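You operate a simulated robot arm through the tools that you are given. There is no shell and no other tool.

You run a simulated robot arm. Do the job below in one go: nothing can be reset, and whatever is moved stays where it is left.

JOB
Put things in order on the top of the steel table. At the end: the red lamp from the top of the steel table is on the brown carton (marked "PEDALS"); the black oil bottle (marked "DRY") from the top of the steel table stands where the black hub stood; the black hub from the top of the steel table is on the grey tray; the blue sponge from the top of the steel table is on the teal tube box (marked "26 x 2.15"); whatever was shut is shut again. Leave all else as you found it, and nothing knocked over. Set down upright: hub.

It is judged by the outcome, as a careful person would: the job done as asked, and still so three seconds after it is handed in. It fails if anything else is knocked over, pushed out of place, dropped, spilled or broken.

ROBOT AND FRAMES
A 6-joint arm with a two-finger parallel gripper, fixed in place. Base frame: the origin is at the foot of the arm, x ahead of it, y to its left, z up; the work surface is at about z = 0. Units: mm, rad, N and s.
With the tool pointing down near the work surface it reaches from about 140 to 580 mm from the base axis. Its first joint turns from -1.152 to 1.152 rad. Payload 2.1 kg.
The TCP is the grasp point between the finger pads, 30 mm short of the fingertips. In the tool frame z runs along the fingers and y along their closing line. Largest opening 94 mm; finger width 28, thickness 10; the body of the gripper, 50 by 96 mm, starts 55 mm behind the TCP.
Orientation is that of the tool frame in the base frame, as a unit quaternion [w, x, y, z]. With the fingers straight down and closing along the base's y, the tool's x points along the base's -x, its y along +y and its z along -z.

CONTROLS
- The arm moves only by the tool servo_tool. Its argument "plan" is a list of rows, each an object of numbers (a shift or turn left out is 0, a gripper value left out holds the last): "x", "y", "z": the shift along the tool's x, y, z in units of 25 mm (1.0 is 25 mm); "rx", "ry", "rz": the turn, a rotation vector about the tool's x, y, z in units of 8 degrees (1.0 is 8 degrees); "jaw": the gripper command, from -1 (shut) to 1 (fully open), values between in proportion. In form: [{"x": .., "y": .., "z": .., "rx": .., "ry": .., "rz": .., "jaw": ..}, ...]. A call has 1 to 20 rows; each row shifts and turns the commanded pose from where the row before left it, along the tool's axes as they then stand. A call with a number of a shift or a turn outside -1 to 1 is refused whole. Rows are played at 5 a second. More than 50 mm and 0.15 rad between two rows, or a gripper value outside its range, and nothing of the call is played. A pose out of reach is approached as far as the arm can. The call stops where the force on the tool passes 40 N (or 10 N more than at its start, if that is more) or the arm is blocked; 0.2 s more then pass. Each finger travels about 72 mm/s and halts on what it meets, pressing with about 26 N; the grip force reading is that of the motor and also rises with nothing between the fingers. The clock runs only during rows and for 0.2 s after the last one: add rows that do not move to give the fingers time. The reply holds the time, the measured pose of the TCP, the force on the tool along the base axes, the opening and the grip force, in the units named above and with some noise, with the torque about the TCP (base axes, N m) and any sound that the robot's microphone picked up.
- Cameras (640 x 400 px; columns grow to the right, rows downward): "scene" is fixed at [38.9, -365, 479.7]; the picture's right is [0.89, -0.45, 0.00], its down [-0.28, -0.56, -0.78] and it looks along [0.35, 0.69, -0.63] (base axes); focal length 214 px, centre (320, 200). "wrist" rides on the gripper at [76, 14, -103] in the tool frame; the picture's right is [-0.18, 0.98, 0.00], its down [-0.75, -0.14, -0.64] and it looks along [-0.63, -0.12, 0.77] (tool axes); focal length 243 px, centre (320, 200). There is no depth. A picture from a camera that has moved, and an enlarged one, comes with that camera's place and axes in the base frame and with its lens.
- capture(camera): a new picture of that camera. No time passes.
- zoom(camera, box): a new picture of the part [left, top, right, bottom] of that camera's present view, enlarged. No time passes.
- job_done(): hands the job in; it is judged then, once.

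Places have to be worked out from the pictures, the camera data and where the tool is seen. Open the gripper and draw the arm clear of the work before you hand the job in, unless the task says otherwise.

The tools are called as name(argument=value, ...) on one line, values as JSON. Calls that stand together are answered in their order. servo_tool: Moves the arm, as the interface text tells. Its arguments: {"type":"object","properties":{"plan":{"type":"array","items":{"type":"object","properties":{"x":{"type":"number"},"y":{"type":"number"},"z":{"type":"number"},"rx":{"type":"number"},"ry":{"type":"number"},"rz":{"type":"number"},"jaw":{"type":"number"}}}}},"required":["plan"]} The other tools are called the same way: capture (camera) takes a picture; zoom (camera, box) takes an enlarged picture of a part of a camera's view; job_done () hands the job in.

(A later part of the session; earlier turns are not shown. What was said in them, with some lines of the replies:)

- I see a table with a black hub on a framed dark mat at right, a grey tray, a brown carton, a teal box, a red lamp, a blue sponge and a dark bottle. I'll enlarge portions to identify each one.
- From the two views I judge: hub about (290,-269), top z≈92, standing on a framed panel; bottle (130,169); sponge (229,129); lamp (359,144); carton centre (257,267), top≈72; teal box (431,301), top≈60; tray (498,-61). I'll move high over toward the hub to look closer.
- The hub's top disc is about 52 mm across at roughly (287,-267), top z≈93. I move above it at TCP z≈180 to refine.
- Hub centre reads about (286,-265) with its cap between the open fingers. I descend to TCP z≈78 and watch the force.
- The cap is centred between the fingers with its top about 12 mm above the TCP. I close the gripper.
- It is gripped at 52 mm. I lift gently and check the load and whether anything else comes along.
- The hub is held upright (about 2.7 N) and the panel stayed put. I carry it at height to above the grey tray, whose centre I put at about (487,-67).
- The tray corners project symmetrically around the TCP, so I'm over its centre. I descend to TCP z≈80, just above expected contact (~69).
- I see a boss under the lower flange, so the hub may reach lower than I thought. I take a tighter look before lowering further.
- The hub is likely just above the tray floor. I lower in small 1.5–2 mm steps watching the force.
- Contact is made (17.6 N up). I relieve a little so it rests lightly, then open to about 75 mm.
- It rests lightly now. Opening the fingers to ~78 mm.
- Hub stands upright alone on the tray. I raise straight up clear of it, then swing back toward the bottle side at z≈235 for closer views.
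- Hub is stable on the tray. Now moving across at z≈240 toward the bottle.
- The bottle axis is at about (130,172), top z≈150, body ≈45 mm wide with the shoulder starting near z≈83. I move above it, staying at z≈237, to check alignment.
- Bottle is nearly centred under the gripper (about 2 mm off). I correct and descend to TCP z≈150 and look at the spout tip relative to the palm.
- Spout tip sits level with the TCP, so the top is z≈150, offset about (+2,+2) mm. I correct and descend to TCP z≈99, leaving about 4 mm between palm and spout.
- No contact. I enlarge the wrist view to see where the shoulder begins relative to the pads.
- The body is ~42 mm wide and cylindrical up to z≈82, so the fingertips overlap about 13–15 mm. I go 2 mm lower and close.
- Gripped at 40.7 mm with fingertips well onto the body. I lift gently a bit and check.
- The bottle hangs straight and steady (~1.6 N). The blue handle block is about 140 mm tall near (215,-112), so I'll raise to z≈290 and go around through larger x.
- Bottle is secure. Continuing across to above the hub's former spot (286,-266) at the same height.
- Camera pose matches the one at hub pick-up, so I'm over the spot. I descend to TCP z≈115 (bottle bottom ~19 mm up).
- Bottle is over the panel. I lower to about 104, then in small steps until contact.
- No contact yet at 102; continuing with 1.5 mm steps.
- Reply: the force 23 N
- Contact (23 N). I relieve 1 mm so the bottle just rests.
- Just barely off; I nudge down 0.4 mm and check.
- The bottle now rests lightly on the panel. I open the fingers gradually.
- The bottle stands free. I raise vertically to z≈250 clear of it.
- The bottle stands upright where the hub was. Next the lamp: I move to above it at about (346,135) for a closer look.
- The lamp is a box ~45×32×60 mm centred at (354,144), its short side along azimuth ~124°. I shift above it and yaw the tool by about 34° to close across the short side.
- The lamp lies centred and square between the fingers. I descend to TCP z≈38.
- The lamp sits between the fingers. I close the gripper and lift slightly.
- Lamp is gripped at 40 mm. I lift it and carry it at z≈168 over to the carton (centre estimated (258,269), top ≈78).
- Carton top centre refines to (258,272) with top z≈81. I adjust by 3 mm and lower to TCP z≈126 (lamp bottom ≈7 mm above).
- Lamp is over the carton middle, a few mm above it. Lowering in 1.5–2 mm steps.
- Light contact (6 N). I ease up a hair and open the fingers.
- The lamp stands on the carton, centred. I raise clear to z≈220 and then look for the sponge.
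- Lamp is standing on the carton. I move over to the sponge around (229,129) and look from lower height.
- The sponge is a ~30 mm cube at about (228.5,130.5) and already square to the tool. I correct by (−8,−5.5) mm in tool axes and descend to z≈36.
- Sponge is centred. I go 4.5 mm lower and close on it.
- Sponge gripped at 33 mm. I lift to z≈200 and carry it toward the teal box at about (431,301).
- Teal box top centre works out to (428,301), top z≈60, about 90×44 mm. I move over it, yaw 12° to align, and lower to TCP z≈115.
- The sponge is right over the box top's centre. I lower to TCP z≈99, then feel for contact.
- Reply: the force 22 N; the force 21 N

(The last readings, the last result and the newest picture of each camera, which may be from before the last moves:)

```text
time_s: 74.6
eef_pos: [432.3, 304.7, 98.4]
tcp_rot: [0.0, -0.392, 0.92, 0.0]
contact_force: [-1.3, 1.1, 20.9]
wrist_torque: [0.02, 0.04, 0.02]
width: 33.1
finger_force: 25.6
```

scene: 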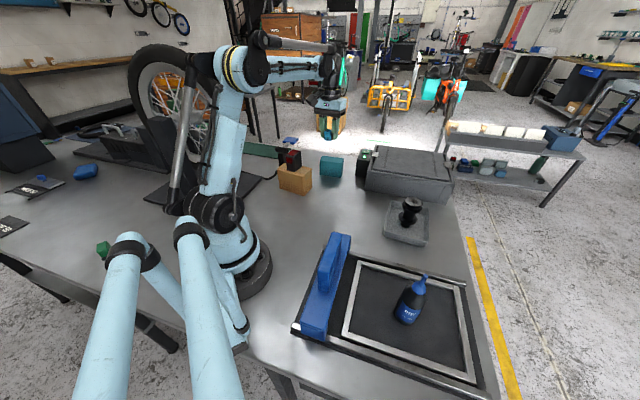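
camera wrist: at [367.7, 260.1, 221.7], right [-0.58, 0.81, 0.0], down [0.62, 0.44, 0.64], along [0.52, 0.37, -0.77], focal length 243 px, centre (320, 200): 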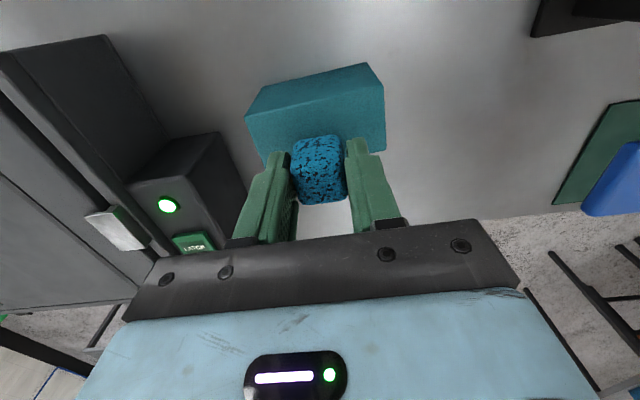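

Contact came a bit earlier than expected (~21 N); I ease up 1 mm and look before doing anything else.

servo_tool(plan=[{"z": -0.04}, {}])

zoom(camera="scene", box=[315, 130, 365, 185])

zoom(camera="wrist", box=[230, 50, 410, 210])

```text
time_s: 75.2
eef_pos: [432.0, 305.5, 98.3]
tcp_rot: [0.001, -0.391, 0.92, 0.0]
contact_force: [-0.3, -0.8, 8.8]
wrist_torque: [-0.02, 0.01, -0.06]
width: 32.9
finger_force: 25.8
```

```text
7.27 times, centred on (340, 158) of scene
camera zoom: at [38.9, -365.0, 479.7], right [0.89, -0.45, 0.0], down [-0.28, -0.56, -0.78], along [0.35, 0.69, -0.63], focal length 1560 px, centre (174, 509)
```

zoom: 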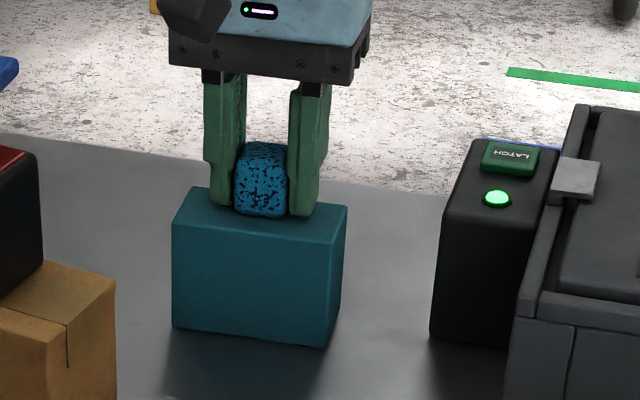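

```text
2.50 times, centred on (320, 130) of wrist
camera zoom: at [367.8, 259.8, 201.8], right [-0.58, 0.81, 0.0], down [0.62, 0.44, 0.64], along [0.52, 0.37, -0.77], focal length 606 px, centre (320, 375)
```

zoom: 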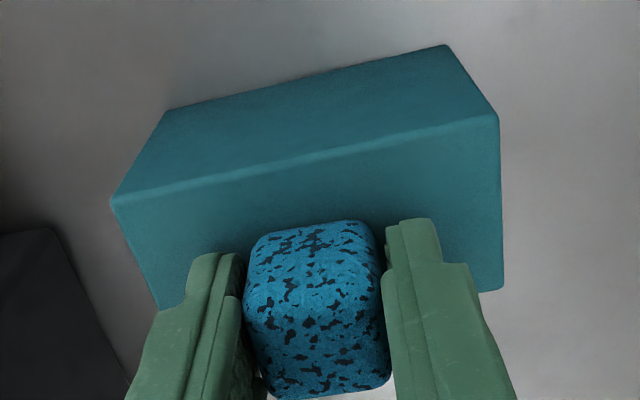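

The sponge is resting on the box and the box hasn't moved. I relieve the remaining force and open.

servo_tool(plan=[{"z": -0.025}, {}])

```text
time_s: 75.8
eef_pos: [432.0, 305.0, 99.2]
tcp_rot: [0.001, -0.391, 0.92, 0.001]
contact_force: [0.2, -0.4, -0.1]
wrist_torque: [-0.03, 0.0, -0.01]
width: 33.1
finger_force: 26.3
```

Force is now about zero, so the sponge rests lightly. Opening the fingers to about 60 mm.

servo_tool(plan=[{"jaw": -0.15}, {"jaw": 0.1}, {"jaw": 0.3}, {"jaw": 0.3}])

capture(camera="wrist")

zoom(camera="scene", box=[315, 130, 365, 185])

```text
time_s: 76.8
eef_pos: [430.9, 304.8, 99.2]
tcp_rot: [0.001, -0.392, 0.92, 0.0]
contact_force: [-0.6, -0.1, 0.8]
wrist_torque: [0.01, -0.04, -0.03]
width: 61.1
finger_force: 0.1
```

```text
taken
camera wrist: at [367.8, 259.6, 202.4], right [-0.58, 0.81, 0.0], down [0.62, 0.44, 0.64], along [0.52, 0.37, -0.77], focal length 243 px, centre (320, 200)
```

wrist: 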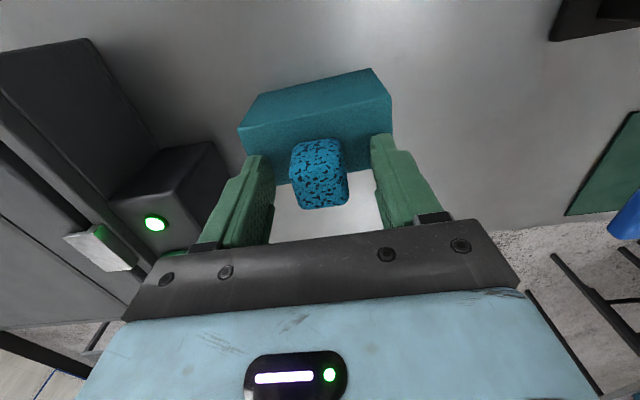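

```text
7.27 times, centred on (340, 158) of scene
camera zoom: at [38.9, -365.0, 479.7], right [0.89, -0.45, 0.0], down [-0.28, -0.56, -0.78], along [0.35, 0.69, -0.63], focal length 1560 px, centre (174, 509)
```

zoom: 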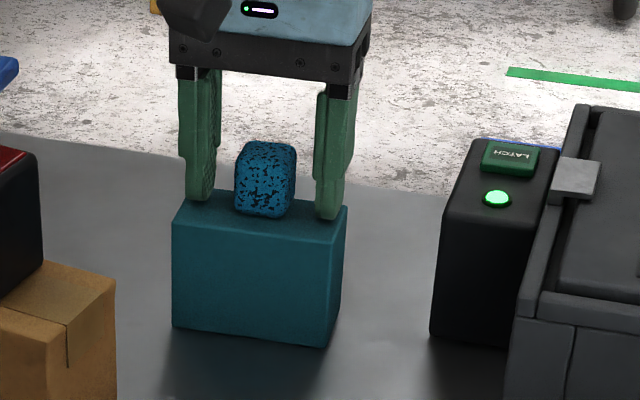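

Sponge sits on the teal box. I raise straight up and then withdraw toward a clear pose.

servo_tool(plan=[{"z": -0.4}, {"z": -0.7}, {"z": -0.9}, {"z": -0.9}, {"z": -0.9}, {"z": -0.9}, {"z": -0.9}, {"x": 0.6}, {"x": 0.9, "z": -0.4}, {"x": 0.9, "z": -0.4}, {"x": 0.9, "z": -0.4}, {"x": 0.9, "z": -0.4}, {"x": 0.9, "z": -0.2}, {"x": 0.9}, {"x": 0.9}, {}])

capture(camera="scene")

capture(camera="wrist")

```text
time_s: 80.2
eef_pos: [312.4, 180.6, 283.1]
tcp_rot: [0.001, -0.391, 0.921, 0.001]
contact_force: [-0.3, -0.1, 0.2]
wrist_torque: [-0.01, 0.01, 0.01]
width: 61.6
finger_force: 0.0
```

```text
taken
```

scene: 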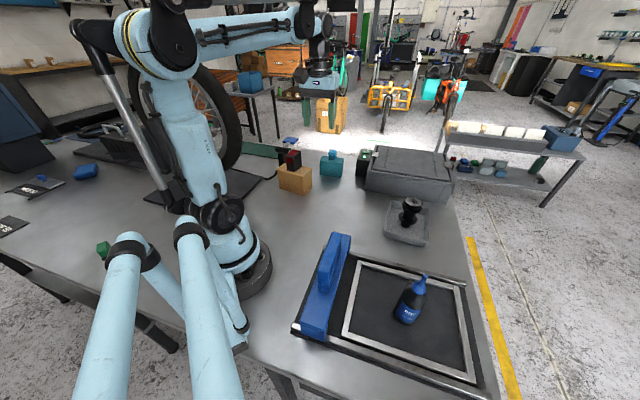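

```text
taken
camera wrist: at [247.6, 135.4, 386.7], right [-0.58, 0.81, 0.0], down [0.62, 0.44, 0.64], along [0.52, 0.37, -0.77], focal length 243 px, centre (320, 200)
```

wrist: 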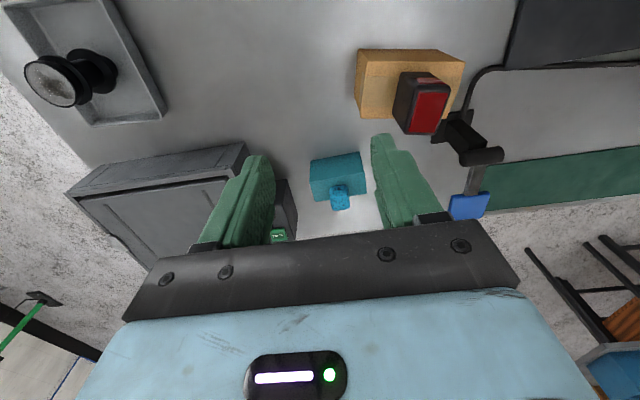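

Everything appears placed. I enlarge each result to confirm stability before handing in.

zoom(camera="scene", box=[265, 130, 385, 220])

zoom(camera="scene", box=[290, 180, 500, 390])

zoom(camera="wrist", box=[260, 30, 500, 240])

```text
4.44 times, centred on (325, 175) of scene
camera zoom: at [38.9, -365.0, 479.7], right [0.89, -0.45, 0.0], down [-0.28, -0.56, -0.78], along [0.35, 0.69, -0.63], focal length 953 px, centre (298, 311)
```

zoom: 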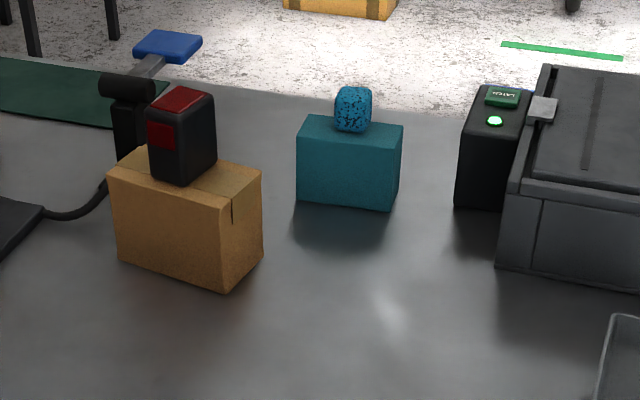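

```text
1.90 times, centred on (395, 285) of scene
camera zoom: at [38.9, -365.0, 479.7], right [0.89, -0.45, 0.0], down [-0.28, -0.56, -0.78], along [0.35, 0.69, -0.63], focal length 408 px, centre (177, 38)
```

zoom: 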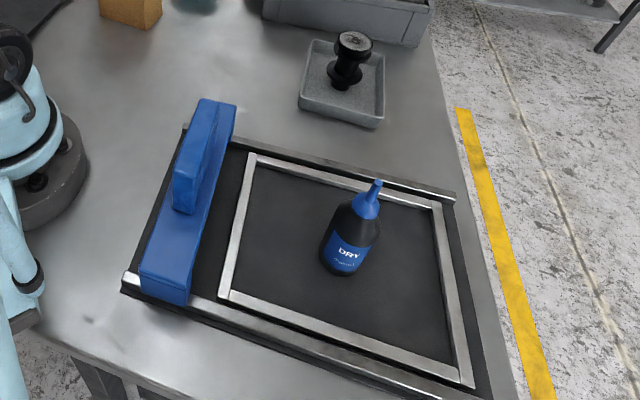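

```text
1.90 times, centred on (380, 135) of wrist
camera zoom: at [247.6, 135.4, 386.7], right [-0.58, 0.81, 0.0], down [0.62, 0.44, 0.64], along [0.52, 0.37, -0.77], focal length 462 px, centre (206, 324)
```

zoom: 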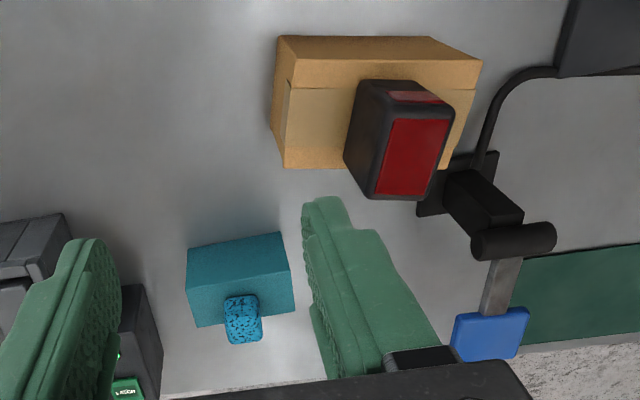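

The sponge may sit slightly toward the far edge of the box; I take a closer look to judge its overlap.

zoom(camera="scene", box=[315, 140, 350, 180])

zoom(camera="wrist", box=[300, 140, 380, 220])

```text
10.00 times, centred on (332, 160) of scene
camera zoom: at [38.9, -365.0, 479.7], right [0.89, -0.45, 0.0], down [-0.28, -0.56, -0.78], along [0.35, 0.69, -0.63], focal length 2145 px, centre (195, 600)
```

zoom: 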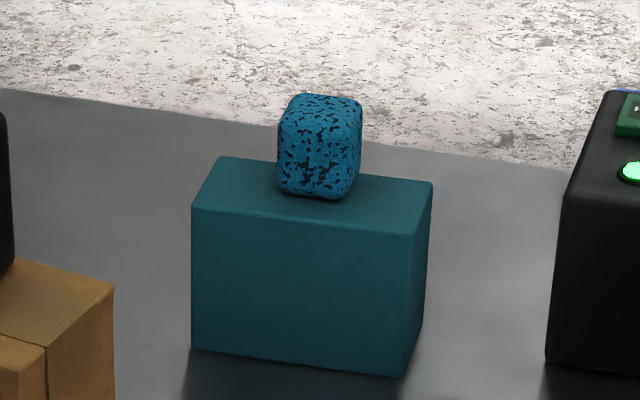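

```text
5.00 times, centred on (340, 180) of wrist
camera zoom: at [247.6, 135.4, 386.7], right [-0.58, 0.81, 0.0], down [0.62, 0.44, 0.64], along [0.52, 0.37, -0.77], focal length 1213 px, centre (220, 300)
```

zoom: 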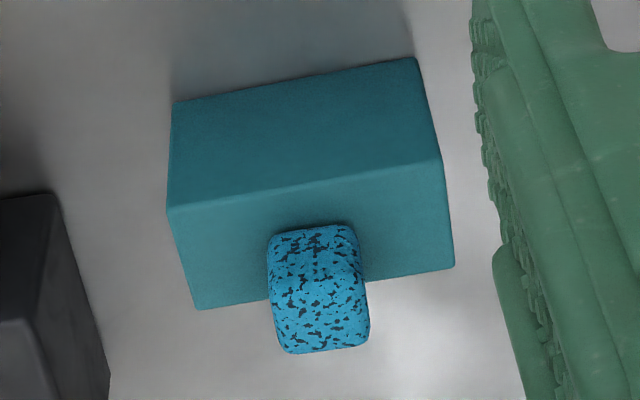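

All four items stand stable: hub on the tray, bottle on the hub's spot, lamp on the carton, sponge on the teal box (supported across its width, slightly toward the far edge). I open fully and draw the arm back to a clear, high pose.

servo_tool(plan=[{"x": 0.84, "y": -0.26, "z": -0.47, "jaw": 1}, {"x": 0.84, "y": -0.26, "z": -0.47}, {"x": 0.84, "y": -0.26, "z": -0.47}, {"x": 0.84, "y": -0.26, "z": -0.47}, {"x": 0.84, "y": -0.26, "z": -0.47}, {"x": 0.84, "y": -0.26, "z": -0.47}, {}, {}, {}])

capture(camera="scene")

zoom(camera="scene", box=[255, 130, 455, 250])

```text
time_s: 82.2
eef_pos: [252.6, 62.7, 354.1]
tcp_rot: [0.001, -0.392, 0.92, 0.001]
contact_force: [0.6, -0.4, -0.8]
wrist_torque: [0.0, 0.0, -0.01]
width: 94.0
finger_force: 0.0
```

```text
taken
```

scene: 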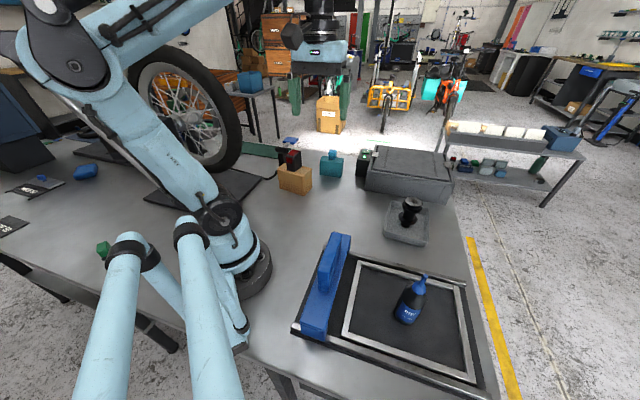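

```text
3.20 times, centred on (355, 190) of scene
camera zoom: at [38.9, -365.0, 479.7], right [0.89, -0.45, 0.0], down [-0.28, -0.56, -0.78], along [0.35, 0.69, -0.63], focal length 686 px, centre (208, 232)
```

zoom: 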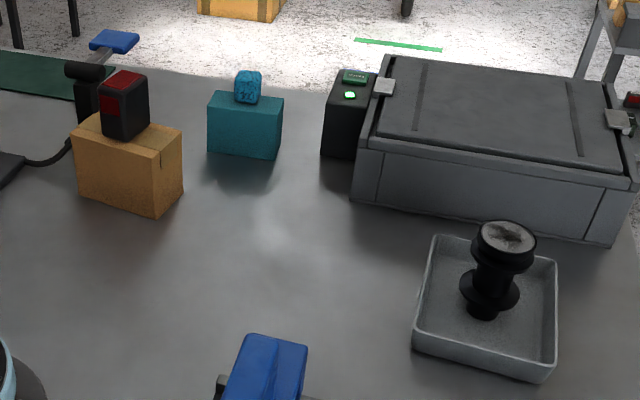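

The arm is clear with the gripper open. The hub stands upright on the tray, the bottle is on the hub's old spot, the lamp is on the carton and the sponge is on the teal box. Nothing was opened, and nothing else looks out of place. Handing in.

job_done()

```text
The job is handed in.
```

I handed the job in with all four items where you asked, and the last pictures show everything standing still.

- **Hub:** it stands upright in about the middle of the grey tray.
- **Oil bottle:** it stands where the hub stood, by my estimate within about 3 mm.
- **Lamp:** it is on the brown carton, a few millimetres off centre.
- **Sponge:** it is on the teal tube box, about 9 mm toward the far edge, and may overhang that edge by 1 to 3 mm. Its weight is well supported, so I left it rather than risk disturbing the box.

I never saw the "PEDALS" or "26 x 2.15" markings, because those sides faced away from the cameras. I went by colour, and saw only one brown carton and one teal box on the table.

I opened nothing, so there was nothing to shut again. Nothing was knocked over, and nothing else looks moved. The gripper is open and the arm is back at its starting position, clear of the work.
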